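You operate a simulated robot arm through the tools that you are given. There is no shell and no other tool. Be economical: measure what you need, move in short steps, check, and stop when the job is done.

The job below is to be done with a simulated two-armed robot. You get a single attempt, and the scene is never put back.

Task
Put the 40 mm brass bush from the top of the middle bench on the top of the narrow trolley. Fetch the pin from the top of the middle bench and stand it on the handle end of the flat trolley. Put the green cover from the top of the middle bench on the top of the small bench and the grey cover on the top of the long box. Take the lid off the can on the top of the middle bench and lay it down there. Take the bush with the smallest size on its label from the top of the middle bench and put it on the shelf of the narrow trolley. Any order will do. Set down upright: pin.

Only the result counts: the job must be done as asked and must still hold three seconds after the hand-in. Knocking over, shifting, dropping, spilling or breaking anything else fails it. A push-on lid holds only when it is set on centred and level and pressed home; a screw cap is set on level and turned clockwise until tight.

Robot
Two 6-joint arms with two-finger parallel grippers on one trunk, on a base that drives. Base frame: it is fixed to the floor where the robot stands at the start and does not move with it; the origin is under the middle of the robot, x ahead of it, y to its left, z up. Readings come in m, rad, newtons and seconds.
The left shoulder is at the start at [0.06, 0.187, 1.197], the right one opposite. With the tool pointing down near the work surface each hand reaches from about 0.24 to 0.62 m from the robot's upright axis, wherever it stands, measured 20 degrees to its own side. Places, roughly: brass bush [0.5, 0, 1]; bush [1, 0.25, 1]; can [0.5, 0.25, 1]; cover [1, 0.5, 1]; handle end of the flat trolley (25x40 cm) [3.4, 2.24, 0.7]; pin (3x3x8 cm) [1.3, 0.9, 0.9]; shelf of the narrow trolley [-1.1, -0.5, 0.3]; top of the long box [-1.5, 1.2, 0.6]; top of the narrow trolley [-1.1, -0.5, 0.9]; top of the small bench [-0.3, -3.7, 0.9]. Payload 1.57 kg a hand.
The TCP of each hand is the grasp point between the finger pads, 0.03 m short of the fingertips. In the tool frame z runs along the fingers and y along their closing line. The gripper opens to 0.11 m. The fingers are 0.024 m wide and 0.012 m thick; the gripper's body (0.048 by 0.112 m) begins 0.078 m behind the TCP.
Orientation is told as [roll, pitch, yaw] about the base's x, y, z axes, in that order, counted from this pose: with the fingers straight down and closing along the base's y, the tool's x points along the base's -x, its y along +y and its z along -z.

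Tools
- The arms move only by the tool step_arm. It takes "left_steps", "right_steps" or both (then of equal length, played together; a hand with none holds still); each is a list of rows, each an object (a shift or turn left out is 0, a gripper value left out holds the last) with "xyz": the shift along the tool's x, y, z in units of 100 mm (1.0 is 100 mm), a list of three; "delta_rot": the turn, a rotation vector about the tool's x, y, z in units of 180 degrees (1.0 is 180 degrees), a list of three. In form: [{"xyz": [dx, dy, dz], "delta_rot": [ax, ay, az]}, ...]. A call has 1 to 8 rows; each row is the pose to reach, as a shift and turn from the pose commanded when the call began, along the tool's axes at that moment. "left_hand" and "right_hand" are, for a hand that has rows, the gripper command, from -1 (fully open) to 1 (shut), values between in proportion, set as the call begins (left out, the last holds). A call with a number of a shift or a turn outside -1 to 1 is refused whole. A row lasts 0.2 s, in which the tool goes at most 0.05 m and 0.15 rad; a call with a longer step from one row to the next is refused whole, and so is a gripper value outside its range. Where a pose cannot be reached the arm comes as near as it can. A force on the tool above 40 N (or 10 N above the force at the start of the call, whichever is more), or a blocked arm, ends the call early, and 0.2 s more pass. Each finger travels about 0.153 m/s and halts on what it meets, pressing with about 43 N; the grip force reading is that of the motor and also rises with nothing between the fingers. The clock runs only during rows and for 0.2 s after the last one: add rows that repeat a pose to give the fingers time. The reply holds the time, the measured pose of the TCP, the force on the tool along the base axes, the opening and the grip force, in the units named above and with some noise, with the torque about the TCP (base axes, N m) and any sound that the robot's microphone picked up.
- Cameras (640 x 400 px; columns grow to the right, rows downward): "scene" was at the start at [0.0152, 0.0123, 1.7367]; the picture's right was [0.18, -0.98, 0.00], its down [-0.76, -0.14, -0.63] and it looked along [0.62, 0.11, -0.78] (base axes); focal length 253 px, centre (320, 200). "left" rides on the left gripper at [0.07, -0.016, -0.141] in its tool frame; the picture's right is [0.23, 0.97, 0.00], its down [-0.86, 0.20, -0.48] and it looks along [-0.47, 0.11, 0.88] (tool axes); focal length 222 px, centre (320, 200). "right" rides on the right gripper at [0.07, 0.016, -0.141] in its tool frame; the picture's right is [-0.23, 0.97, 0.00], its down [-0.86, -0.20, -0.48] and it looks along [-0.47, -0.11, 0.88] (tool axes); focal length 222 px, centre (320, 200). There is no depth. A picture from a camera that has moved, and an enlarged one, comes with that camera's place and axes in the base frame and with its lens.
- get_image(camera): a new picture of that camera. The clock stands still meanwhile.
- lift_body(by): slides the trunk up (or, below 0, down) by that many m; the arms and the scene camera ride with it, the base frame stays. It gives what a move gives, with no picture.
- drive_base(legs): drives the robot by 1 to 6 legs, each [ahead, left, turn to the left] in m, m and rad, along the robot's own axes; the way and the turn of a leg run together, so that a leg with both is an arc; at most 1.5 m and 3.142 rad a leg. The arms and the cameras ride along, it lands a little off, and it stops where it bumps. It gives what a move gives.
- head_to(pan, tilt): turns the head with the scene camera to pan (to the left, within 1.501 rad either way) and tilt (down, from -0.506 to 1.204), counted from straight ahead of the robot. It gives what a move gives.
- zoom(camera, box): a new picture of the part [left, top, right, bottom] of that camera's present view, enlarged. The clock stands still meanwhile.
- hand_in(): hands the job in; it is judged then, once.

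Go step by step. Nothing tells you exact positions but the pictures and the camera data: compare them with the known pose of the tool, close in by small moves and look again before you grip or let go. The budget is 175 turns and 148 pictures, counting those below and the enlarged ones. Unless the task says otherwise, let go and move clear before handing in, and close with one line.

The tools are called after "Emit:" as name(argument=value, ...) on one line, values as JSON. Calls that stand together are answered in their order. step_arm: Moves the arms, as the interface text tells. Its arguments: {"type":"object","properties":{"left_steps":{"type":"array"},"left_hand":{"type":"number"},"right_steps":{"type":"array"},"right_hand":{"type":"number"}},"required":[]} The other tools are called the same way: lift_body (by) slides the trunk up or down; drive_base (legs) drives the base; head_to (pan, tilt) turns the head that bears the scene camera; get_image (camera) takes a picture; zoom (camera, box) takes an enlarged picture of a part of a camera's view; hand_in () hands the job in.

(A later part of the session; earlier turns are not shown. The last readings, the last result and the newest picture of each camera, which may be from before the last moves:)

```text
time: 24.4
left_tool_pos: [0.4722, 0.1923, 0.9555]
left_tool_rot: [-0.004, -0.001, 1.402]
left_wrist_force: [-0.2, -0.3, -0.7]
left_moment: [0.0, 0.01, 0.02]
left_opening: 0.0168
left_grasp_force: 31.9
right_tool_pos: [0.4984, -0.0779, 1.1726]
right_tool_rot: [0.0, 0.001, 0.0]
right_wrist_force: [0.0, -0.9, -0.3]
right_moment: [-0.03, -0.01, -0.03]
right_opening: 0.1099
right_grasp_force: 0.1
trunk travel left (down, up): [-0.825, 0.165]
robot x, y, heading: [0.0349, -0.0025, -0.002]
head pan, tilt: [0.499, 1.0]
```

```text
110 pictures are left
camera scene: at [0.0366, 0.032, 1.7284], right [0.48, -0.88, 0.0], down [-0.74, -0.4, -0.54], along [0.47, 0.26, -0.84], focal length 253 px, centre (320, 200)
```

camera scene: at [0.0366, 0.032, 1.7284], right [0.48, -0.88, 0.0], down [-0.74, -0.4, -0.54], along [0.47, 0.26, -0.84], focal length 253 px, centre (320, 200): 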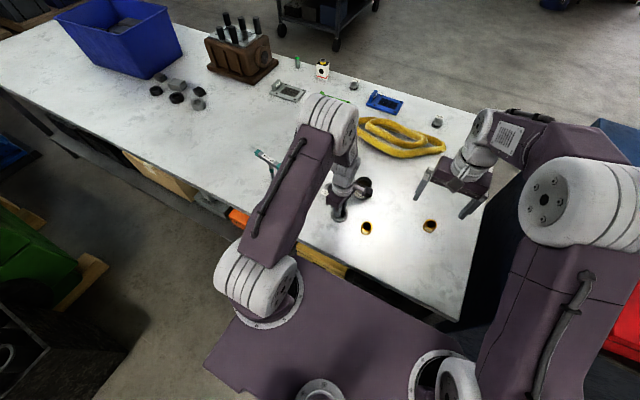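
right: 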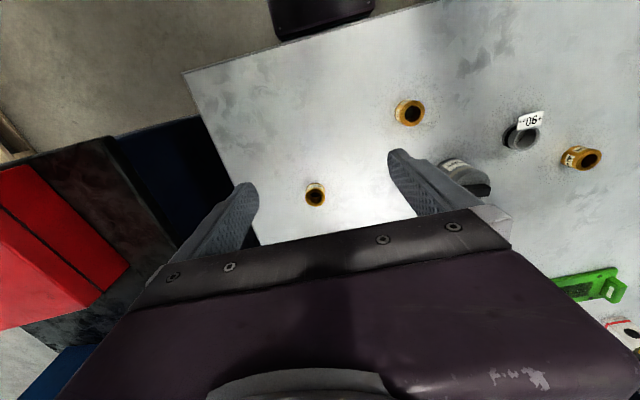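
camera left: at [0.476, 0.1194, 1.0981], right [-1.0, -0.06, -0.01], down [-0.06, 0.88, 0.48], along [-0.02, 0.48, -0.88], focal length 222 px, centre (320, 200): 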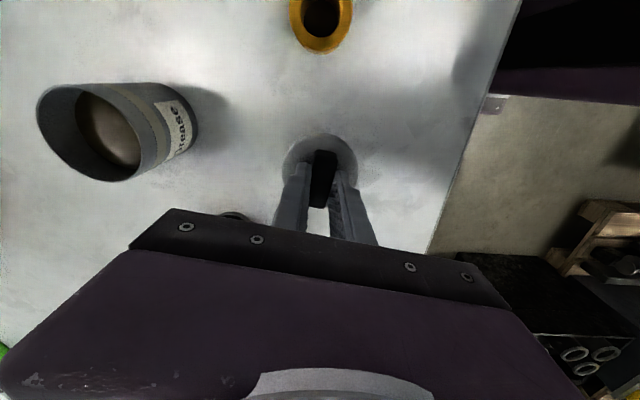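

The spot is clear. I'll lower slowly until I feel contact.

Emit:
step_arm(left_steps=[{"xyz": [0, 0, 0.06]}, {"xyz": [0, 0, 0.12]}, {"xyz": [0, 0, 0.18]}, {"xyz": [0, 0, 0.24]}, {"xyz": [0, 0, 0.3]}])

Emit:
zoom(camera="scene", box=[310, 160, 390, 240])

```text
time: 25.6
left_tool_pos: [0.4727, 0.1886, 0.925]
left_tool_rot: [-0.004, -0.002, 1.404]
left_wrist_force: [-0.5, -0.7, -0.7]
left_moment: [0.01, -0.03, 0.0]
left_opening: 0.0165
left_grasp_force: 32.2
right_tool_pos: [0.4973, -0.0762, 1.1723]
right_tool_rot: [-0.001, 0.0, -0.001]
right_wrist_force: [0.7, 0.1, -0.4]
right_moment: [0.0, -0.02, 0.03]
right_opening: 0.1103
right_grasp_force: 0.1
trunk travel left (down, up): [-0.825, 0.165]
robot x, y, heading: [0.0354, -0.0016, -0.001]
head pan, tilt: [0.499, 1.0]
```

```text
5.00 times, centred on (350, 200) of scene
camera zoom: at [0.0367, 0.0321, 1.7284], right [0.48, -0.88, 0.0], down [-0.74, -0.4, -0.54], along [0.47, 0.26, -0.84], focal length 1263 px, centre (170, 200)
```

zoom: 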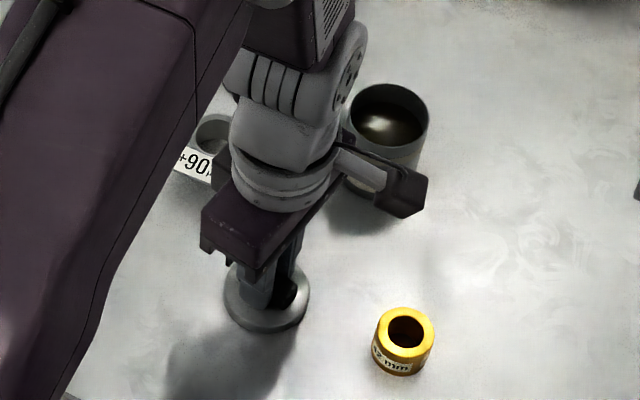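

Still no contact; I'll continue down.

Emit:
step_arm(left_steps=[{"xyz": [0, 0, 0.05]}, {"xyz": [0, 0, 0.1]}, {"xyz": [0, 0, 0.15]}, {"xyz": [0, 0, 0.2]}, {"xyz": [0, 0, 0.25]}, {"xyz": [0, 0, 0.3]}, {"xyz": [0, 0, 0.35]}])

Emit:
zoom(camera="scene", box=[310, 160, 390, 240])

```text
time: 26.6
left_tool_pos: [0.4725, 0.1903, 0.9121]
left_tool_rot: [-0.017, -0.006, 1.404]
left_wrist_force: [-10.6, 1.2, 35.0]
left_moment: [-0.02, 0.62, -0.04]
left_opening: 0.0171
left_grasp_force: 31.5
right_tool_pos: [0.4932, -0.0771, 1.1748]
right_tool_rot: [0.002, -0.003, 0.003]
right_wrist_force: [0.4, 0.1, -0.4]
right_moment: [0.0, -0.01, -0.01]
right_opening: 0.11
right_grasp_force: 0.0
trunk travel left (down, up): [-0.825, 0.165]
robot x, y, heading: [0.0337, -0.0009, -0.003]
head pan, tilt: [0.499, 1.0]
stopped in row 4 (left hand): the force on the tool passed its limit (the readings are from after the stop); the commanded pose is now the measured one
```

```text
5.00 times, centred on (350, 200) of scene
camera zoom: at [0.0301, 0.0298, 1.7289], right [0.48, -0.88, 0.0], down [-0.74, -0.4, -0.54], along [0.48, 0.26, -0.84], focal length 1263 px, centre (170, 200)
```

zoom: 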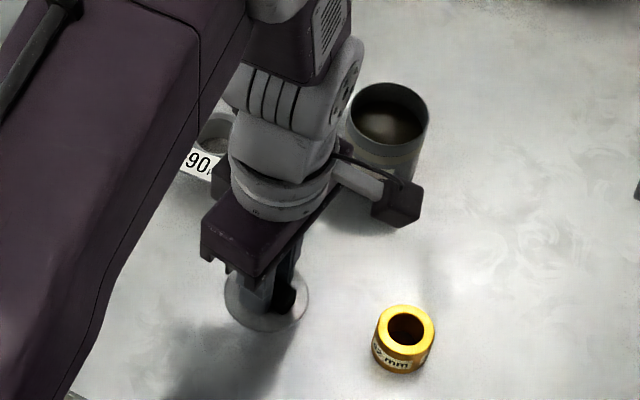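

The lid is on the bench (contact at TCP z 0.912). I'll ease off, open slightly and rise.

Emit:
step_arm(left_steps=[{"xyz": [0, 0, -0.015]}, {"xyz": [0, 0, -0.015]}])

Emit:
step_arm(left_steps=[{"xyz": [0, 0, 0]}, {"xyz": [0, 0, 0]}, {"xyz": [0, 0, -0.2]}, {"xyz": [0, 0, -0.4]}, {"xyz": [0, 0, -0.7]}, {"xyz": [0, 0, -1.0]}], left_hand=0.2)

Emit:
get_image(camera="left")

```text
time: 27.2
left_tool_pos: [0.4723, 0.1892, 0.9116]
left_tool_rot: [-0.017, -0.003, 1.404]
left_wrist_force: [-9.3, -0.1, 25.3]
left_moment: [-0.03, 0.6, 0.01]
left_opening: 0.0167
left_grasp_force: 32.2
right_tool_pos: [0.4925, -0.0763, 1.1749]
right_tool_rot: [0.001, -0.003, 0.0]
right_wrist_force: [-0.9, 0.0, 0.5]
right_moment: [0.0, 0.01, -0.05]
right_opening: 0.1102
right_grasp_force: 0.0
trunk travel left (down, up): [-0.825, 0.165]
robot x, y, heading: [0.0338, -0.0018, -0.0]
head pan, tilt: [0.499, 1.0]
```

```text
time: 28.6
left_tool_pos: [0.4738, 0.1911, 1.011]
left_tool_rot: [-0.014, -0.003, 1.404]
left_wrist_force: [0.0, 0.0, -0.3]
left_moment: [-0.02, 0.03, -0.01]
left_opening: 0.0441
left_grasp_force: 0.1
right_tool_pos: [0.4973, -0.077, 1.1728]
right_tool_rot: [-0.002, -0.001, 0.0]
right_wrist_force: [0.0, -0.3, 0.0]
right_moment: [0.0, -0.03, -0.03]
right_opening: 0.11
right_grasp_force: 0.1
trunk travel left (down, up): [-0.825, 0.165]
robot x, y, heading: [0.0332, 0.0004, 0.002]
head pan, tilt: [0.499, 1.0]
```

```text
107 pictures are left
camera left: at [0.4753, 0.1186, 1.1534], right [-1.0, -0.06, -0.01], down [-0.06, 0.88, 0.48], along [-0.02, 0.48, -0.88], focal length 222 px, centre (320, 200)
```

left: 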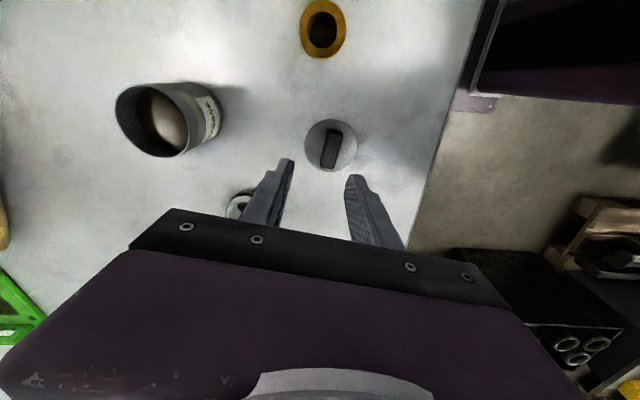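

The lid lies flat on the bench. Next the 40 mm bush near (0.645, 0.40): I'll raise the hand and drive left.

Emit:
step_arm(left_steps=[{"xyz": [0, 0, -0.4]}, {"xyz": [0, 0, -0.8]}, {"xyz": [0, 0, -1.0]}], left_hand=0.0)

Emit:
drive_base(legs=[[0.0, 0.22, 0], [0.02, 0, 0]])

Emit:
get_image(camera="left")

Emit:
get_image(camera="scene")

```text
time: 29.4
left_tool_pos: [0.4725, 0.19, 1.1099]
left_tool_rot: [-0.013, -0.002, 1.403]
left_wrist_force: [0.4, 0.1, -0.3]
left_moment: [-0.01, -0.01, -0.01]
left_opening: 0.0553
left_grasp_force: 0.1
right_tool_pos: [0.4968, -0.0766, 1.173]
right_tool_rot: [0.001, 0.0, 0.002]
right_wrist_force: [-1.1, 0.1, -0.2]
right_moment: [-0.03, -0.01, 0.02]
right_opening: 0.11
right_grasp_force: 0.0
trunk travel left (down, up): [-0.825, 0.165]
robot x, y, heading: [0.0366, -0.0012, -0.0]
head pan, tilt: [0.499, 1.0]
```

```text
time: 31.4
left_tool_pos: [0.4869, 0.4057, 1.1124]
left_tool_rot: [-0.02, -0.005, 1.408]
left_wrist_force: [-1.4, -0.6, -0.1]
left_moment: [0.0, -0.04, 0.03]
left_opening: 0.055
left_grasp_force: 0.1
right_tool_pos: [0.5114, 0.1411, 1.1744]
right_tool_rot: [0.0, -0.005, 0.005]
right_wrist_force: [-0.4, -0.5, -0.7]
right_moment: [0.01, -0.06, -0.01]
right_opening: 0.1102
right_grasp_force: 0.1
trunk travel left (down, up): [-0.825, 0.165]
robot x, y, heading: [0.0564, 0.2137, 0.002]
head pan, tilt: [0.499, 1.0]
```

```text
106 pictures are left
camera left: at [0.4886, 0.3346, 1.2546], right [-1.0, -0.07, -0.02], down [-0.07, 0.88, 0.48], along [-0.01, 0.48, -0.88], focal length 222 px, centre (320, 200)
```

left: 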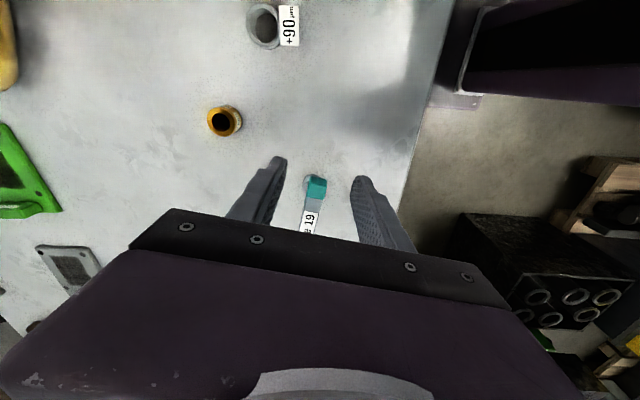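

```text
105 pictures are left
camera scene: at [0.0478, 0.2458, 1.7285], right [0.48, -0.88, 0.0], down [-0.73, -0.41, -0.54], along [0.48, 0.26, -0.84], focal length 253 px, centre (320, 200)
```

scene: 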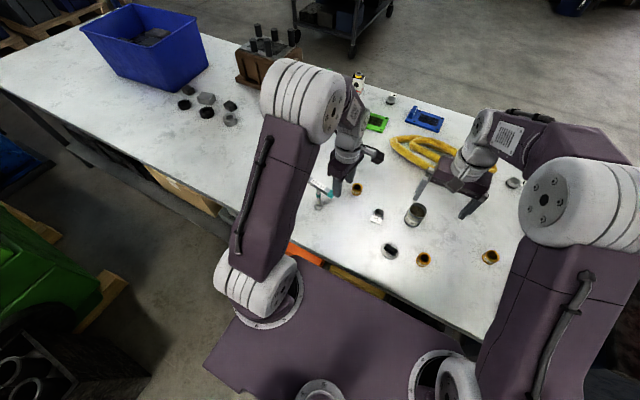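

The bush is at (0.644, 0.402). I'll move above it, staying clear of the T-gauge.

Emit:
step_arm(left_steps=[{"xyz": [-0.04, -0.25, 0]}, {"xyz": [-0.08, -0.5, 0]}, {"xyz": [-0.11, -0.75, 0]}, {"xyz": [-0.15, -1.0, 0]}])

Emit:
step_arm(left_steps=[{"xyz": [-0.04, -0.25, 0.2]}, {"xyz": [-0.08, -0.52, 0.5]}, {"xyz": [-0.08, -0.52, 0.8]}, {"xyz": [-0.08, -0.52, 1.0]}])

Emit:
get_image(camera="left")

```text
time: 32.4
left_tool_pos: [0.5959, 0.404, 1.1101]
left_tool_rot: [-0.012, -0.001, 1.408]
left_wrist_force: [0.9, -0.3, -0.3]
left_moment: [-0.03, 0.02, -0.03]
left_opening: 0.0551
left_grasp_force: 0.1
right_tool_pos: [0.5182, 0.1407, 1.1721]
right_tool_rot: [0.0, 0.0, 0.005]
right_wrist_force: [0.9, 0.1, 0.2]
right_moment: [0.01, -0.01, -0.04]
right_opening: 0.1096
right_grasp_force: 0.1
trunk travel left (down, up): [-0.825, 0.165]
robot x, y, heading: [0.0507, 0.2155, 0.005]
head pan, tilt: [0.499, 1.0]
```

```text
time: 33.4
left_tool_pos: [0.6458, 0.4043, 1.0115]
left_tool_rot: [-0.014, -0.003, 1.409]
left_wrist_force: [0.2, 0.6, -0.4]
left_moment: [0.01, 0.01, 0.02]
left_opening: 0.0551
left_grasp_force: 0.0
right_tool_pos: [0.5164, 0.1401, 1.1723]
right_tool_rot: [0.001, 0.001, 0.007]
right_wrist_force: [-0.7, -0.2, -0.1]
right_moment: [-0.01, 0.0, -0.03]
right_opening: 0.1101
right_grasp_force: 0.0
trunk travel left (down, up): [-0.825, 0.165]
robot x, y, heading: [0.0561, 0.2144, 0.008]
head pan, tilt: [0.499, 1.0]
```

```text
104 pictures are left
camera left: at [0.6488, 0.3326, 1.1536], right [-1.0, -0.07, -0.01], down [-0.07, 0.88, 0.48], along [-0.02, 0.48, -0.88], focal length 222 px, centre (320, 200)
```

left: 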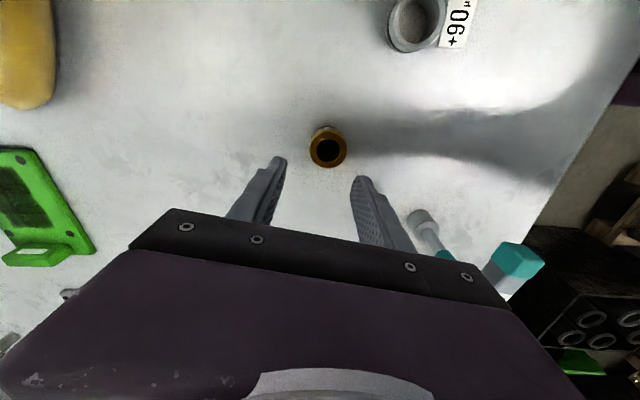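

Fingers straddle the bush line; it's at about (0.640, 0.403). I'll descend around it.

Emit:
step_arm(left_steps=[{"xyz": [0.02, 0.06, 0.2]}, {"xyz": [0.02, 0.06, 0.4]}, {"xyz": [0.02, 0.06, 0.6]}, {"xyz": [0.02, 0.06, 0.8]}])

Emit:
get_image(camera="left")

```text
time: 34.4
left_tool_pos: [0.6423, 0.4038, 0.9318]
left_tool_rot: [-0.013, -0.003, 1.41]
left_wrist_force: [0.4, 0.1, -0.2]
left_moment: [-0.01, 0.0, -0.02]
left_opening: 0.055
left_grasp_force: 0.0
right_tool_pos: [0.517, 0.1405, 1.172]
right_tool_rot: [0.0, 0.001, 0.006]
right_wrist_force: [-0.3, 0.9, 0.4]
right_moment: [-0.01, 0.01, -0.02]
right_opening: 0.1104
right_grasp_force: 0.1
trunk travel left (down, up): [-0.825, 0.165]
robot x, y, heading: [0.0557, 0.215, 0.006]
head pan, tilt: [0.499, 1.0]
```

```text
103 pictures are left
camera left: at [0.6438, 0.3316, 1.0746], right [-1.0, -0.07, -0.01], down [-0.07, 0.88, 0.48], along [-0.02, 0.48, -0.88], focal length 222 px, centre (320, 200)
```

left: 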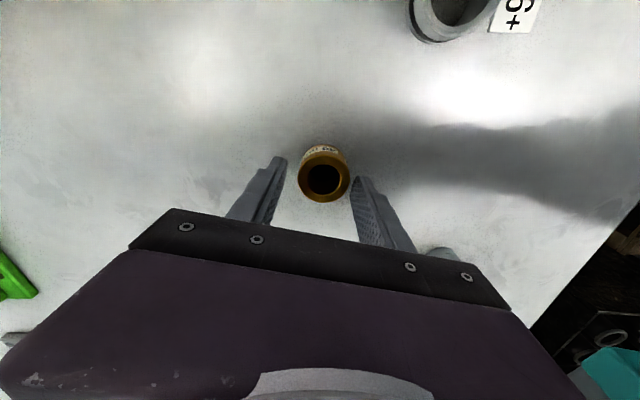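

It's well centred. I'll lower 28 mm and close.

Emit:
step_arm(left_steps=[{"xyz": [0, 0.02, 0.1]}, {"xyz": [0, 0.02, 0.2]}, {"xyz": [0, 0.02, 0.28]}])

Emit:
step_arm(left_steps=[{"xyz": [0, 0, 0]}, {"xyz": [0, 0, 0]}, {"xyz": [0, 0, 0]}], left_hand=1)

Emit:
get_image(camera="left")

```text
time: 35.2
left_tool_pos: [0.6372, 0.404, 0.9103]
left_tool_rot: [-0.025, -0.007, 1.408]
left_wrist_force: [3.5, 4.3, 29.4]
left_moment: [0.11, 0.86, -0.24]
left_opening: 0.0516
left_grasp_force: 0.2
right_tool_pos: [0.5127, 0.1399, 1.1739]
right_tool_rot: [0.0, -0.006, 0.007]
right_wrist_force: [-0.8, 0.0, -0.2]
right_moment: [0.0, 0.0, -0.03]
right_opening: 0.11
right_grasp_force: 0.0
trunk travel left (down, up): [-0.825, 0.165]
robot x, y, heading: [0.0582, 0.2133, 0.001]
head pan, tilt: [0.499, 1.0]
```

```text
time: 35.5
left_tool_pos: [0.6347, 0.4058, 0.9114]
left_tool_rot: [-0.012, -0.007, 1.409]
left_wrist_force: [-10.8, 2.1, 24.6]
left_moment: [0.09, 0.83, 0.0]
left_opening: 0.0405
left_grasp_force: 43.3
right_tool_pos: [0.5151, 0.1403, 1.1739]
right_tool_rot: [0.0, -0.001, 0.007]
right_wrist_force: [0.2, -0.8, -0.8]
right_moment: [-0.01, 0.02, -0.01]
right_opening: 0.1097
right_grasp_force: 0.1
trunk travel left (down, up): [-0.825, 0.165]
robot x, y, heading: [0.0552, 0.2148, 0.007]
head pan, tilt: [0.499, 1.0]
stopped in row 1 (left hand): the force on the tool passed its limit (the readings are from after the stop); the commanded pose is now the measured one
```

```text
102 pictures are left
camera left: at [0.6377, 0.3334, 1.053], right [-1.0, -0.07, -0.01], down [-0.07, 0.87, 0.48], along [-0.02, 0.48, -0.88], focal length 222 px, centre (320, 200)
```

left: 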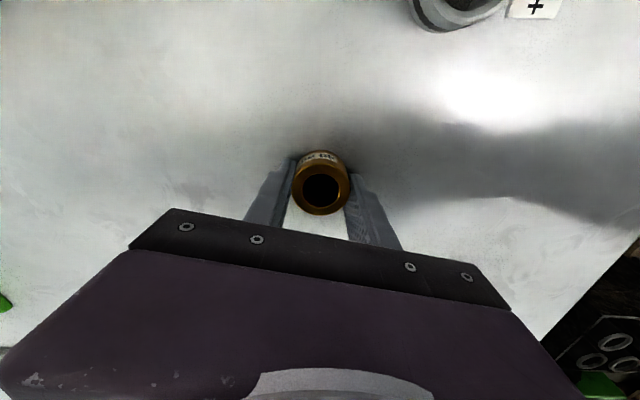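

Got it (40 mm between fingers; the bench is near z 0.88). I'll lift, pull the hand in and check the grip.

Emit:
step_arm(left_steps=[{"xyz": [0, 0, -0.3]}, {"xyz": [0, 0, -0.6]}, {"xyz": [0, 0, -1.0]}])

Emit:
step_arm(left_steps=[{"xyz": [0, 0, -0.4]}, {"xyz": [0, 0, -0.8]}, {"xyz": [0, 0.4, -1.0]}, {"xyz": [0, 0.8, -1.0]}, {"xyz": [0, 1.0, -1.0]}])

Emit:
get_image(camera="left")

```text
time: 36.3
left_tool_pos: [0.6355, 0.4053, 1.0077]
left_tool_rot: [-0.011, -0.005, 1.409]
left_wrist_force: [0.1, -0.5, -1.5]
left_moment: [0.02, -0.03, -0.02]
left_opening: 0.0403
left_grasp_force: 42.6
right_tool_pos: [0.5174, 0.1409, 1.1724]
right_tool_rot: [0.0, 0.0, 0.007]
right_wrist_force: [0.0, -0.2, -0.3]
right_moment: [0.02, 0.0, 0.01]
right_opening: 0.11
right_grasp_force: 0.1
trunk travel left (down, up): [-0.825, 0.165]
robot x, y, heading: [0.0574, 0.213, 0.007]
head pan, tilt: [0.499, 1.0]
```

```text
time: 37.5
left_tool_pos: [0.537, 0.4224, 1.1038]
left_tool_rot: [-0.012, -0.003, 1.41]
left_wrist_force: [0.7, 0.5, -1.9]
left_moment: [0.0, 0.03, -0.03]
left_opening: 0.0403
left_grasp_force: 43.2
right_tool_pos: [0.5176, 0.141, 1.1722]
right_tool_rot: [0.002, 0.0, 0.006]
right_wrist_force: [0.0, -0.5, 0.5]
right_moment: [-0.01, 0.01, 0.01]
right_opening: 0.1101
right_grasp_force: 0.0
trunk travel left (down, up): [-0.825, 0.165]
robot x, y, heading: [0.0549, 0.2153, 0.008]
head pan, tilt: [0.499, 1.0]
```

```text
101 pictures are left
camera left: at [0.5401, 0.3508, 1.2467], right [-1.0, -0.07, -0.01], down [-0.07, 0.88, 0.48], along [-0.02, 0.48, -0.88], focal length 222 px, centre (320, 200)
```

left: 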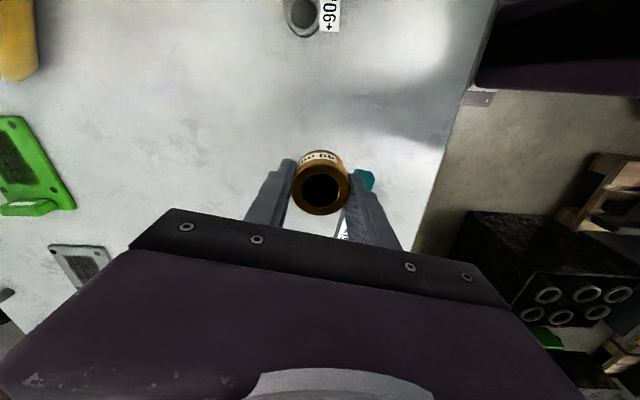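

Grip is firm. I'll back off a bit, turn right part-way and look toward the narrow trolley.

Emit:
drive_base(legs=[[-0.28, 0, 0], [0, 0, -1.5]])

Emit:
head_to(pan=-0.8, tilt=0.6)

Emit:
get_image(camera="scene")

```text
time: 43.1
left_tool_pos: [0.0175, -0.2545, 1.104]
left_tool_rot: [-0.011, -0.003, -0.098]
left_wrist_force: [0.2, -0.1, -2.6]
left_moment: [0.02, -0.01, 0.0]
left_opening: 0.0404
left_grasp_force: 42.8
right_tool_pos: [-0.2637, -0.2535, 1.1731]
right_tool_rot: [0.001, 0.001, -1.497]
right_wrist_force: [-0.7, 0.3, -1.1]
right_moment: [-0.02, 0.0, 0.02]
right_opening: 0.1099
right_grasp_force: 0.0
trunk travel left (down, up): [-0.825, 0.165]
robot x, y, heading: [-0.2213, 0.2105, -1.501]
head pan, tilt: [0.499, 1.0]
```

```text
time: 44.6
left_tool_pos: [0.0186, -0.2557, 1.1037]
left_tool_rot: [-0.011, -0.006, -0.096]
left_wrist_force: [0.4, 0.1, -2.2]
left_moment: [0.02, 0.02, 0.0]
left_opening: 0.0403
left_grasp_force: 42.8
right_tool_pos: [-0.263, -0.2536, 1.1727]
right_tool_rot: [0.001, 0.0, -1.5]
right_wrist_force: [-0.1, -0.1, 0.1]
right_moment: [0.0, -0.01, 0.02]
right_opening: 0.1101
right_grasp_force: 0.1
trunk travel left (down, up): [-0.825, 0.165]
robot x, y, heading: [-0.2238, 0.2129, -1.503]
head pan, tilt: [-0.799, 0.6]
```

```text
100 pictures are left
camera scene: at [-0.2839, 0.2049, 1.7604], right [-0.75, 0.66, 0.0], down [0.38, 0.42, -0.82], along [-0.55, -0.62, -0.57], focal length 253 px, centre (320, 200)
```

scene: 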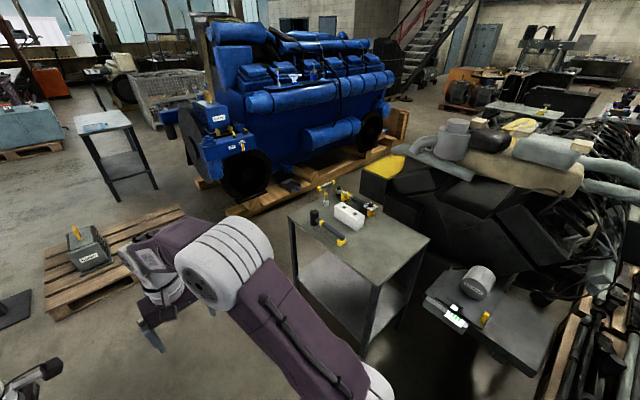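

That table at about (-1.05, -0.45) with tools on it is the narrow trolley. I'll zoom in on it and the small bench.

Emit:
zoom(camera="scene", box=[270, 170, 450, 360])

Emit:
zoom(camera="scene", box=[60, 95, 180, 215])

```text
2.11 times, centred on (360, 265) of scene
camera zoom: at [-0.2839, 0.2049, 1.7604], right [-0.75, 0.66, 0.0], down [0.38, 0.42, -0.82], along [-0.55, -0.62, -0.57], focal length 532 px, centre (236, 63)
```

zoom: 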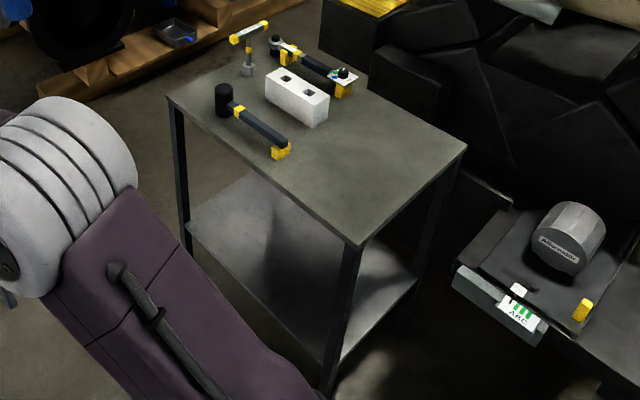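

```text
3.33 times, centred on (120, 155) of scene
camera zoom: at [-0.2839, 0.2049, 1.7604], right [-0.75, 0.66, 0.0], down [0.38, 0.42, -0.82], along [-0.55, -0.62, -0.57], focal length 842 px, centre (987, 350)
```

zoom: 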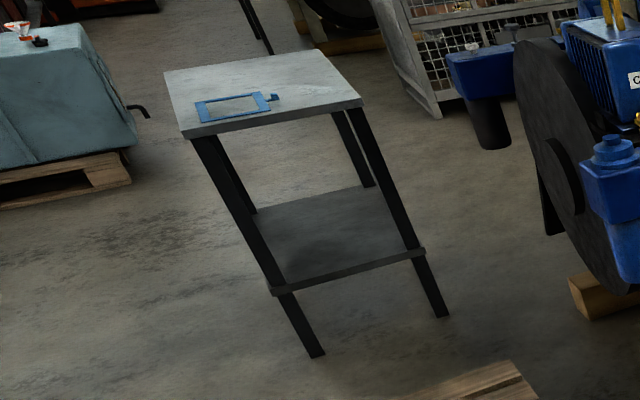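

The trolley top spans about x -1.27…-0.88, y -0.73…-0.12, with its +y half free. I'll turn to face -x and drive so the bush is over (-0.98, -0.28).

Emit:
drive_base(legs=[[0, 0, -1.639], [0, 0.29, 0], [0.27, 0, 0]])

Emit:
head_to(pan=0.2, tilt=0.9)

Emit:
get_image(camera="scene")

Emit:
get_image(camera="left")

```text
time: 52.1
left_tool_pos: [-0.974, -0.2891, 1.1043]
left_tool_rot: [-0.013, -0.004, -1.73]
left_wrist_force: [-0.3, 0.1, -3.5]
left_moment: [-0.02, 0.0, -0.01]
left_opening: 0.0404
left_grasp_force: 42.8
right_tool_pos: [-0.9541, -0.0075, 1.1739]
right_tool_rot: [0.0, -0.001, -3.133]
right_wrist_force: [0.1, 0.4, -0.4]
right_moment: [-0.01, 0.0, 0.05]
right_opening: 0.1099
right_grasp_force: 0.1
trunk travel left (down, up): [-0.825, 0.165]
robot x, y, heading: [-0.4923, -0.0795, -3.132]
head pan, tilt: [-0.799, 0.6]
```

```text
time: 53.4
left_tool_pos: [-0.9749, -0.2886, 1.1038]
left_tool_rot: [-0.012, -0.004, -1.729]
left_wrist_force: [0.8, -0.3, -2.5]
left_moment: [0.05, 0.03, -0.01]
left_opening: 0.0404
left_grasp_force: 42.6
right_tool_pos: [-0.957, -0.0074, 1.1731]
right_tool_rot: [0.001, 0.0, -3.132]
right_wrist_force: [0.8, 0.3, -0.9]
right_moment: [0.02, 0.0, 0.03]
right_opening: 0.1101
right_grasp_force: 0.0
trunk travel left (down, up): [-0.825, 0.165]
robot x, y, heading: [-0.4935, -0.08, -3.137]
head pan, tilt: [0.201, 0.901]
```

```text
97 pictures are left
camera scene: at [-0.5076, -0.0964, 1.7356], right [-0.21, 0.98, 0.0], down [0.77, 0.16, -0.62], along [-0.61, -0.13, -0.78], focal length 253 px, centre (320, 200)
```

scene: 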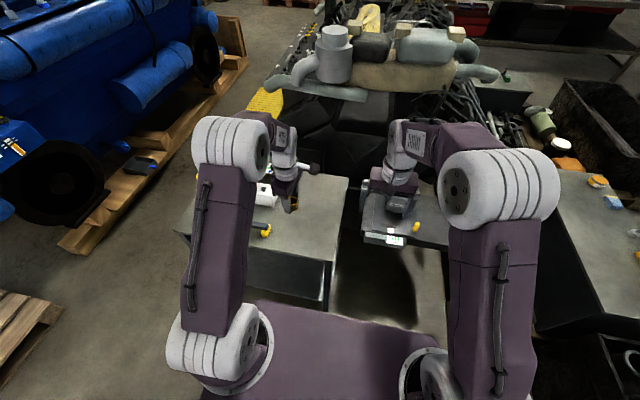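

```text
96 pictures are left
camera left: at [-0.979, -0.2166, 1.2464], right [1.0, 0.07, -0.01], down [0.07, -0.87, 0.48], along [0.02, -0.48, -0.88], focal length 222 px, centre (320, 200)
```

left: 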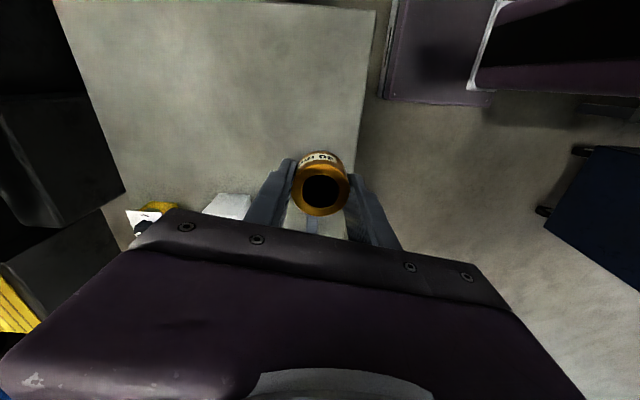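

Over the trolley now. I'll shift to about (-1.04, -0.25), in the clear part, and come down close.

Emit:
step_arm(left_steps=[{"xyz": [0.1, -0.25, 0.1]}, {"xyz": [0.2, -0.5, 0.2]}, {"xyz": [0.28, -0.7, 0.4]}, {"xyz": [0.28, -0.7, 0.7]}, {"xyz": [0.28, -0.7, 1.0]}])

Emit:
get_image(camera="left")

Emit:
zoom(camera="scene", box=[240, 140, 360, 270])

```text
time: 54.6
left_tool_pos: [-1.0422, -0.2486, 1.0051]
left_tool_rot: [-0.009, -0.002, -1.73]
left_wrist_force: [0.7, 0.7, -2.5]
left_moment: [-0.01, -0.03, 0.01]
left_opening: 0.0405
left_grasp_force: 43.2
right_tool_pos: [-0.9567, -0.0067, 1.1733]
right_tool_rot: [0.0, -0.001, -3.133]
right_wrist_force: [0.6, 0.4, -0.6]
right_moment: [0.01, -0.01, 0.01]
right_opening: 0.1103
right_grasp_force: 0.1
trunk travel left (down, up): [-0.825, 0.165]
robot x, y, heading: [-0.4935, -0.0772, -3.132]
head pan, tilt: [0.201, 0.901]
```

```text
95 pictures are left
camera left: at [-1.0461, -0.1777, 1.1488], right [1.0, 0.07, -0.01], down [0.07, -0.88, 0.48], along [0.02, -0.48, -0.88], focal length 222 px, centre (320, 200)
```

left: 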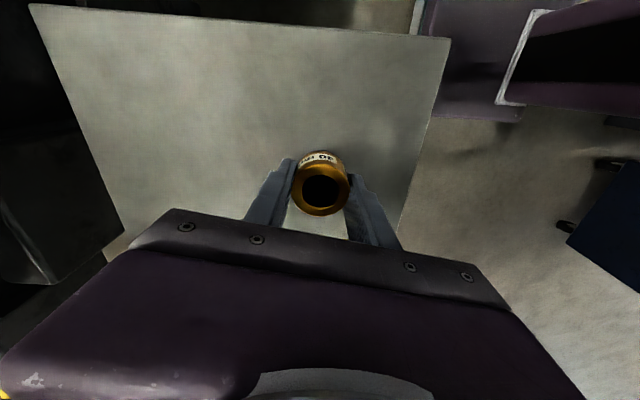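

```text
3.08 times, centred on (300, 205) of scene
camera zoom: at [-0.5086, -0.0967, 1.7357], right [-0.21, 0.98, 0.0], down [0.77, 0.16, -0.62], along [-0.61, -0.13, -0.78], focal length 777 px, centre (382, 185)
```

zoom: 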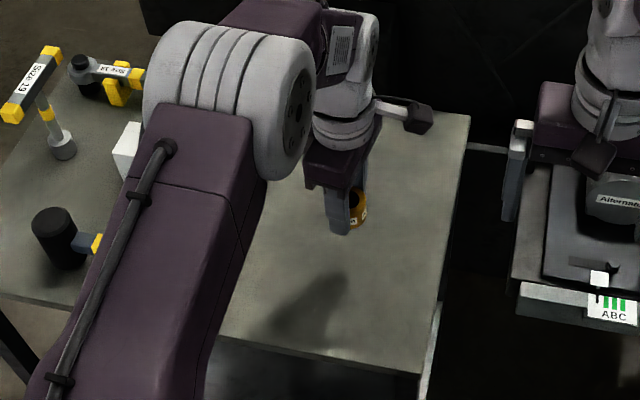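

Clear below. Lowering until contact.

Emit:
step_arm(left_steps=[{"xyz": [0, 0, 0.2]}, {"xyz": [0, 0, 0.4]}, {"xyz": [0, 0, 0.5]}, {"xyz": [0, 0, 0.57]}, {"xyz": [0, 0, 0.64]}, {"xyz": [0, 0, 0.71]}, {"xyz": [0, 0, 0.78]}, {"xyz": [0, 0, 0.85]}])

```text
time: 56.4
left_tool_pos: [-1.0426, -0.2502, 0.9191]
left_tool_rot: [-0.009, -0.003, -1.73]
left_wrist_force: [-0.2, 0.9, -3.4]
left_moment: [-0.02, 0.0, -0.03]
left_opening: 0.0404
left_grasp_force: 43.1
right_tool_pos: [-0.9568, -0.0073, 1.1731]
right_tool_rot: [0.0, 0.0, -3.134]
right_wrist_force: [-0.8, -0.3, -0.1]
right_moment: [0.05, -0.01, -0.03]
right_opening: 0.1098
right_grasp_force: 0.0
trunk travel left (down, up): [-0.825, 0.165]
robot x, y, heading: [-0.4935, -0.0749, -3.132]
head pan, tilt: [0.201, 0.901]
```

No contact yet at z 0.919; continuing slowly.

Emit:
step_arm(left_steps=[{"xyz": [0, 0, 0.06]}, {"xyz": [0, 0, 0.12]}, {"xyz": [0, 0, 0.18]}, {"xyz": [0, 0, 0.24]}, {"xyz": [0, 0, 0.3]}, {"xyz": [0, 0, 0.36]}, {"xyz": [0, 0, 0.42]}, {"xyz": [0, 0, 0.48]}])

Emit:
get_image(camera="left")

```text
time: 57.9
left_tool_pos: [-1.043, -0.2498, 0.8903]
left_tool_rot: [-0.021, -0.007, -1.729]
left_wrist_force: [15.8, -0.5, 30.9]
left_moment: [0.04, -1.17, -0.06]
left_opening: 0.0405
left_grasp_force: 42.9
right_tool_pos: [-0.9511, -0.0063, 1.1748]
right_tool_rot: [0.0, -0.005, -3.131]
right_wrist_force: [-0.5, 0.4, -0.1]
right_moment: [0.0, -0.02, -0.04]
right_opening: 0.1101
right_grasp_force: 0.0
trunk travel left (down, up): [-0.825, 0.165]
robot x, y, heading: [-0.4919, -0.0809, -3.134]
head pan, tilt: [0.201, 0.901]
stopped in row 7 (left hand): the force on the tool passed its limit (the readings are from after the stop); the commanded pose is now the measured one
```

```text
93 pictures are left
camera left: at [-1.0444, -0.1775, 1.0332], right [1.0, 0.07, -0.02], down [0.07, -0.87, 0.48], along [0.01, -0.48, -0.88], focal length 222 px, centre (320, 200)
```

left: 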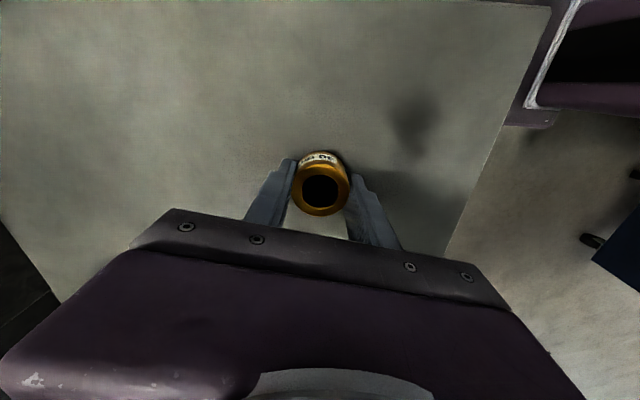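

Contact at z 0.89 (trolley top about 0.86). I'll ease up 3 mm, open and retreat upward.

Emit:
step_arm(left_steps=[{"xyz": [0, 0, -0.02]}, {"xyz": [0, 0, -0.03]}])

Emit:
step_arm(left_steps=[{"xyz": [0, 0, 0]}, {"xyz": [0, 0, 0]}, {"xyz": [0, 0, -0.2]}, {"xyz": [0, 0, -0.4]}, {"xyz": [0, 0, -0.7]}, {"xyz": [0, 0, -1.0]}], left_hand=-0.2)

Emit:
get_image(camera="left")

```text
time: 58.5
left_tool_pos: [-1.043, -0.2496, 0.8906]
left_tool_rot: [-0.023, -0.007, -1.729]
left_wrist_force: [11.3, 1.5, 16.5]
left_moment: [0.12, -0.83, 0.03]
left_opening: 0.0403
left_grasp_force: 42.8
right_tool_pos: [-0.9515, -0.0061, 1.1741]
right_tool_rot: [-0.001, -0.005, -3.133]
right_wrist_force: [-0.1, -0.6, -0.3]
right_moment: [-0.02, -0.01, 0.0]
right_opening: 0.1103
right_grasp_force: 0.0
trunk travel left (down, up): [-0.825, 0.165]
robot x, y, heading: [-0.4928, -0.0813, -3.138]
head pan, tilt: [0.201, 0.901]
```

```text
time: 59.9
left_tool_pos: [-1.0444, -0.2507, 0.9909]
left_tool_rot: [-0.022, -0.005, -1.729]
left_wrist_force: [0.6, -0.9, 0.6]
left_moment: [0.0, 0.01, -0.01]
left_opening: 0.0662
left_grasp_force: 0.1
right_tool_pos: [-0.9561, -0.0075, 1.1729]
right_tool_rot: [0.002, -0.001, -3.132]
right_wrist_force: [0.7, -0.6, -0.4]
right_moment: [0.02, -0.03, 0.0]
right_opening: 0.1098
right_grasp_force: 0.0
trunk travel left (down, up): [-0.825, 0.165]
robot x, y, heading: [-0.491, -0.0822, -3.134]
head pan, tilt: [0.201, 0.901]
```

```text
92 pictures are left
camera left: at [-1.047, -0.1788, 1.1329], right [1.0, 0.07, -0.02], down [0.07, -0.87, 0.48], along [0.02, -0.48, -0.88], focal length 222 px, centre (320, 200)
```

left: 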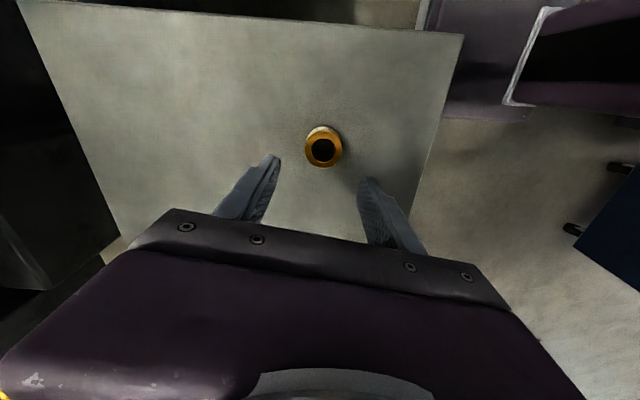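

The 40 mm bush stands on the trolley top. I'll raise the hand, back away and turn toward -y to plan the route around the bench.

Emit:
step_arm(left_steps=[{"xyz": [0, 0.4, -0.3]}, {"xyz": [0, 0.8, -0.6]}, {"xyz": [0, 1.0, -1.0]}])

Emit:
drive_base(legs=[[-0.35, 0, 0], [0, 0, 1.57], [0.7, 0, 0]])

Emit:
head_to(pan=0.5, tilt=0.6)

Emit:
get_image(camera="scene")

```text
time: 60.7
left_tool_pos: [-0.9416, -0.2644, 1.0896]
left_tool_rot: [-0.023, -0.005, -1.729]
left_wrist_force: [-0.5, 0.0, 0.0]
left_moment: [0.0, 0.04, 0.02]
left_opening: 0.066
left_grasp_force: 0.0
right_tool_pos: [-0.9558, -0.0071, 1.1731]
right_tool_rot: [-0.001, -0.001, -3.132]
right_wrist_force: [0.4, 0.4, 0.2]
right_moment: [-0.02, -0.03, -0.01]
right_opening: 0.11
right_grasp_force: 0.0
trunk travel left (down, up): [-0.825, 0.165]
robot x, y, heading: [-0.4944, -0.0803, -3.129]
head pan, tilt: [0.201, 0.901]
```

```text
time: 70.1
left_tool_pos: [0.0169, -1.23, 1.0889]
left_tool_rot: [-0.021, -0.007, -0.181]
left_wrist_force: [-0.1, -0.2, 0.1]
left_moment: [-0.02, 0.02, 0.01]
left_opening: 0.066
left_grasp_force: 0.2
right_tool_pos: [-0.2402, -1.2392, 1.1728]
right_tool_rot: [-0.001, 0.0, -1.582]
right_wrist_force: [0.4, -0.7, -0.6]
right_moment: [-0.01, -0.02, -0.04]
right_opening: 0.11
right_grasp_force: 0.0
trunk travel left (down, up): [-0.825, 0.165]
robot x, y, heading: [-0.1592, -0.7806, -1.584]
head pan, tilt: [0.201, 0.901]
```

```text
time: 70.9
left_tool_pos: [0.0166, -1.2314, 1.0881]
left_tool_rot: [-0.019, -0.005, -0.179]
left_wrist_force: [-0.9, 0.3, -0.1]
left_moment: [0.0, 0.0, 0.0]
left_opening: 0.0663
left_grasp_force: 0.1
right_tool_pos: [-0.2409, -1.2397, 1.1734]
right_tool_rot: [-0.001, 0.001, -1.581]
right_wrist_force: [-0.2, 0.7, -0.9]
right_moment: [0.03, -0.01, 0.01]
right_opening: 0.1104
right_grasp_force: 0.1
trunk travel left (down, up): [-0.825, 0.165]
robot x, y, heading: [-0.1556, -0.7805, -1.585]
head pan, tilt: [0.499, 0.6]
```

```text
91 pictures are left
camera scene: at [-0.1165, -0.7989, 1.7603], right [-0.88, -0.47, 0.0], down [-0.26, 0.5, -0.82], along [0.39, -0.73, -0.57], focal length 253 px, centre (320, 200)
```

scene: 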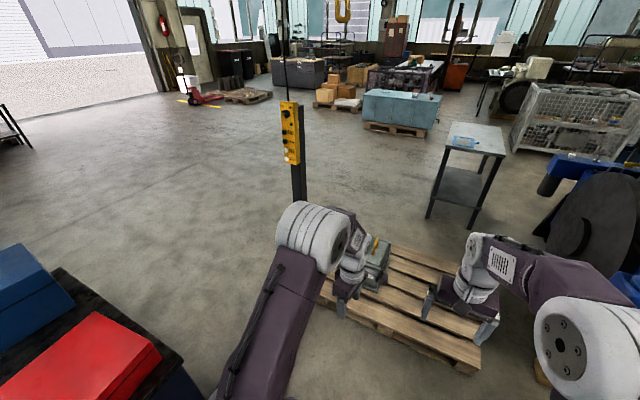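

The corridor between the cart (y > -0.95) and the stand (y ≈ -2.1) is wide enough. I'll drive around the bench end to its far side.

Emit:
drive_base(legs=[[0.65, 0, 0], [0, 0, 1.585], [1.5, 0, 0], [0.66, 0, 0], [0, 0, 1.57], [1.5, 0, 0]])

Emit:
head_to(pan=0.6, tilt=0.5)

Emit:
get_image(camera="scene")

Emit:
head_to(pan=-0.5, tilt=0.4)

Emit:
get_image(camera="scene")

```text
time: 99.5
left_tool_pos: [1.9279, 0.47, 1.0881]
left_tool_rot: [-0.022, -0.005, 2.917]
left_wrist_force: [-0.4, 0.1, 0.6]
left_moment: [0.01, -0.04, -0.02]
left_opening: 0.066
left_grasp_force: 0.1
right_tool_pos: [2.1863, 0.4666, 1.1728]
right_tool_rot: [0.0, -0.001, 1.513]
right_wrist_force: [-0.4, -0.1, 0.0]
right_moment: [0.02, 0.02, 0.01]
right_opening: 0.11
right_grasp_force: 0.1
trunk travel left (down, up): [-0.825, 0.165]
robot x, y, heading: [2.0825, 0.0071, 1.511]
head pan, tilt: [0.499, 0.6]
```

```text
time: 100.2
left_tool_pos: [1.9271, 0.4705, 1.0893]
left_tool_rot: [-0.021, -0.005, 2.915]
left_wrist_force: [1.7, -0.4, 0.5]
left_moment: [0.0, 0.01, 0.0]
left_opening: 0.066
left_grasp_force: 0.0
right_tool_pos: [2.1852, 0.4668, 1.173]
right_tool_rot: [0.001, 0.001, 1.513]
right_wrist_force: [0.2, 0.7, 0.2]
right_moment: [0.01, 0.02, -0.04]
right_opening: 0.1098
right_grasp_force: 0.1
trunk travel left (down, up): [-0.825, 0.165]
robot x, y, heading: [2.0802, 0.0105, 1.514]
head pan, tilt: [0.6, 0.499]
```

```text
90 pictures are left
camera scene: at [2.0309, 0.0269, 1.7695], right [0.86, 0.52, 0.0], down [0.25, -0.41, -0.88], along [-0.45, 0.75, -0.48], focal length 253 px, centre (320, 200)
```

scene: 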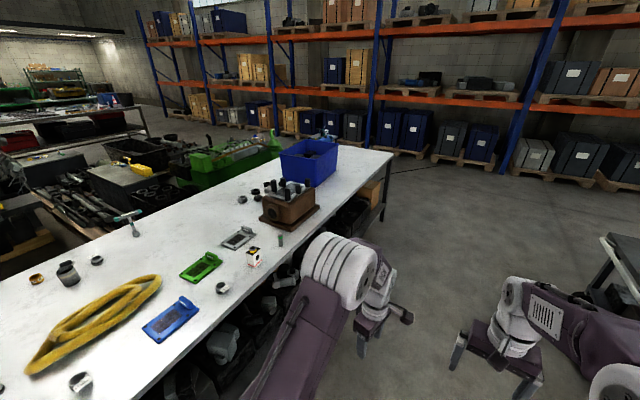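

```text
time: 101.5
left_tool_pos: [1.9273, 0.4717, 1.0883]
left_tool_rot: [-0.021, -0.004, 2.917]
left_wrist_force: [-0.5, 0.2, -0.2]
left_moment: [-0.01, -0.02, -0.02]
left_opening: 0.0657
left_grasp_force: 0.1
right_tool_pos: [2.1843, 0.4675, 1.1737]
right_tool_rot: [0.0, 0.0, 1.512]
right_wrist_force: [0.2, -0.3, -0.3]
right_moment: [0.02, 0.02, 0.01]
right_opening: 0.1098
right_grasp_force: 0.1
trunk travel left (down, up): [-0.825, 0.165]
robot x, y, heading: [2.0788, 0.0083, 1.515]
head pan, tilt: [-0.499, 0.4]
```

```text
89 pictures are left
camera scene: at [2.1268, 0.0277, 1.7786], right [0.85, -0.53, 0.0], down [-0.21, -0.33, -0.92], along [0.49, 0.78, -0.39], focal length 253 px, centre (320, 200)
```

scene: 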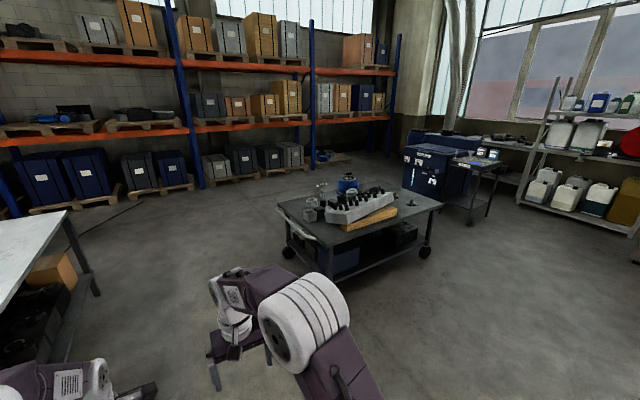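

All items on the far side are visible: pin (1.264, 0.874), +40 bush (1.261, 0.476), green (1.06, 0.52), grey (1.04, 0.79). I'll stand facing the bench at y 0.67.

Emit:
drive_base(legs=[[0.66, 0, 0], [0, 0, 1.627], [0.4, 0, 0]])

Emit:
head_to(pan=0.0, tilt=0.95)

Emit:
get_image(camera="scene")

Emit:
get_image(camera="right")

Emit:
get_image(camera="left")

```text
time: 111.2
left_tool_pos: [1.2721, 0.4976, 1.089]
left_tool_rot: [-0.022, -0.005, -1.744]
left_wrist_force: [1.2, -0.1, -0.1]
left_moment: [0.02, -0.02, 0.0]
left_opening: 0.0658
left_grasp_force: 0.1
right_tool_pos: [1.2623, 0.7546, 1.1731]
right_tool_rot: [0.0, -0.001, 3.138]
right_wrist_force: [0.4, -0.1, 0.1]
right_moment: [0.0, 0.0, -0.01]
right_opening: 0.1096
right_grasp_force: 0.0
trunk travel left (down, up): [-0.825, 0.165]
robot x, y, heading: [1.7236, 0.6721, 3.13]
head pan, tilt: [-0.499, 0.4]
```

```text
time: 112.1
left_tool_pos: [1.2696, 0.4965, 1.0893]
left_tool_rot: [-0.022, -0.007, -1.743]
left_wrist_force: [-0.7, -0.1, 0.1]
left_moment: [0.02, 0.0, 0.03]
left_opening: 0.0661
left_grasp_force: 0.0
right_tool_pos: [1.261, 0.7534, 1.1731]
right_tool_rot: [0.001, -0.001, 3.139]
right_wrist_force: [-0.4, 0.3, 0.3]
right_moment: [-0.01, -0.02, 0.01]
right_opening: 0.11
right_grasp_force: 0.1
trunk travel left (down, up): [-0.825, 0.165]
robot x, y, heading: [1.7175, 0.6769, 3.138]
head pan, tilt: [0.0, 0.949]
```

```text
88 pictures are left
camera scene: at [1.7095, 0.6741, 1.7321], right [0.01, 1.0, 0.0], down [0.81, 0.0, -0.58], along [-0.58, 0.0, -0.81], focal length 253 px, centre (320, 200)
```

scene: 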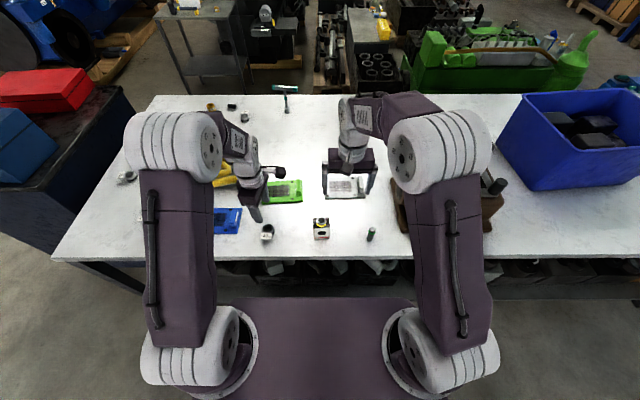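

```text
87 pictures are left
camera right: at [1.3305, 0.7383, 1.3145], right [-0.23, -0.97, 0.0], down [-0.85, 0.2, 0.48], along [-0.47, 0.11, -0.88], focal length 222 px, centre (320, 200)
```

right: 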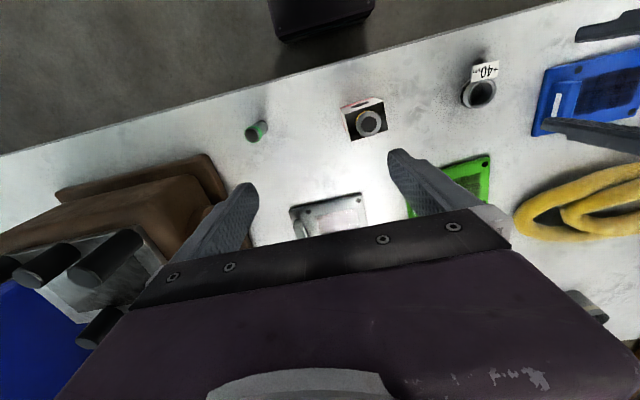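

```text
86 pictures are left
camera left: at [1.2694, 0.5686, 1.2312], right [1.0, 0.06, -0.02], down [0.06, -0.88, 0.48], along [0.01, -0.48, -0.88], focal length 222 px, centre (320, 200)
```

left: 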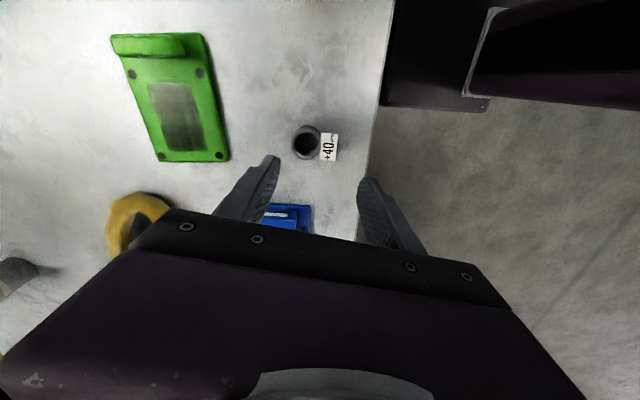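

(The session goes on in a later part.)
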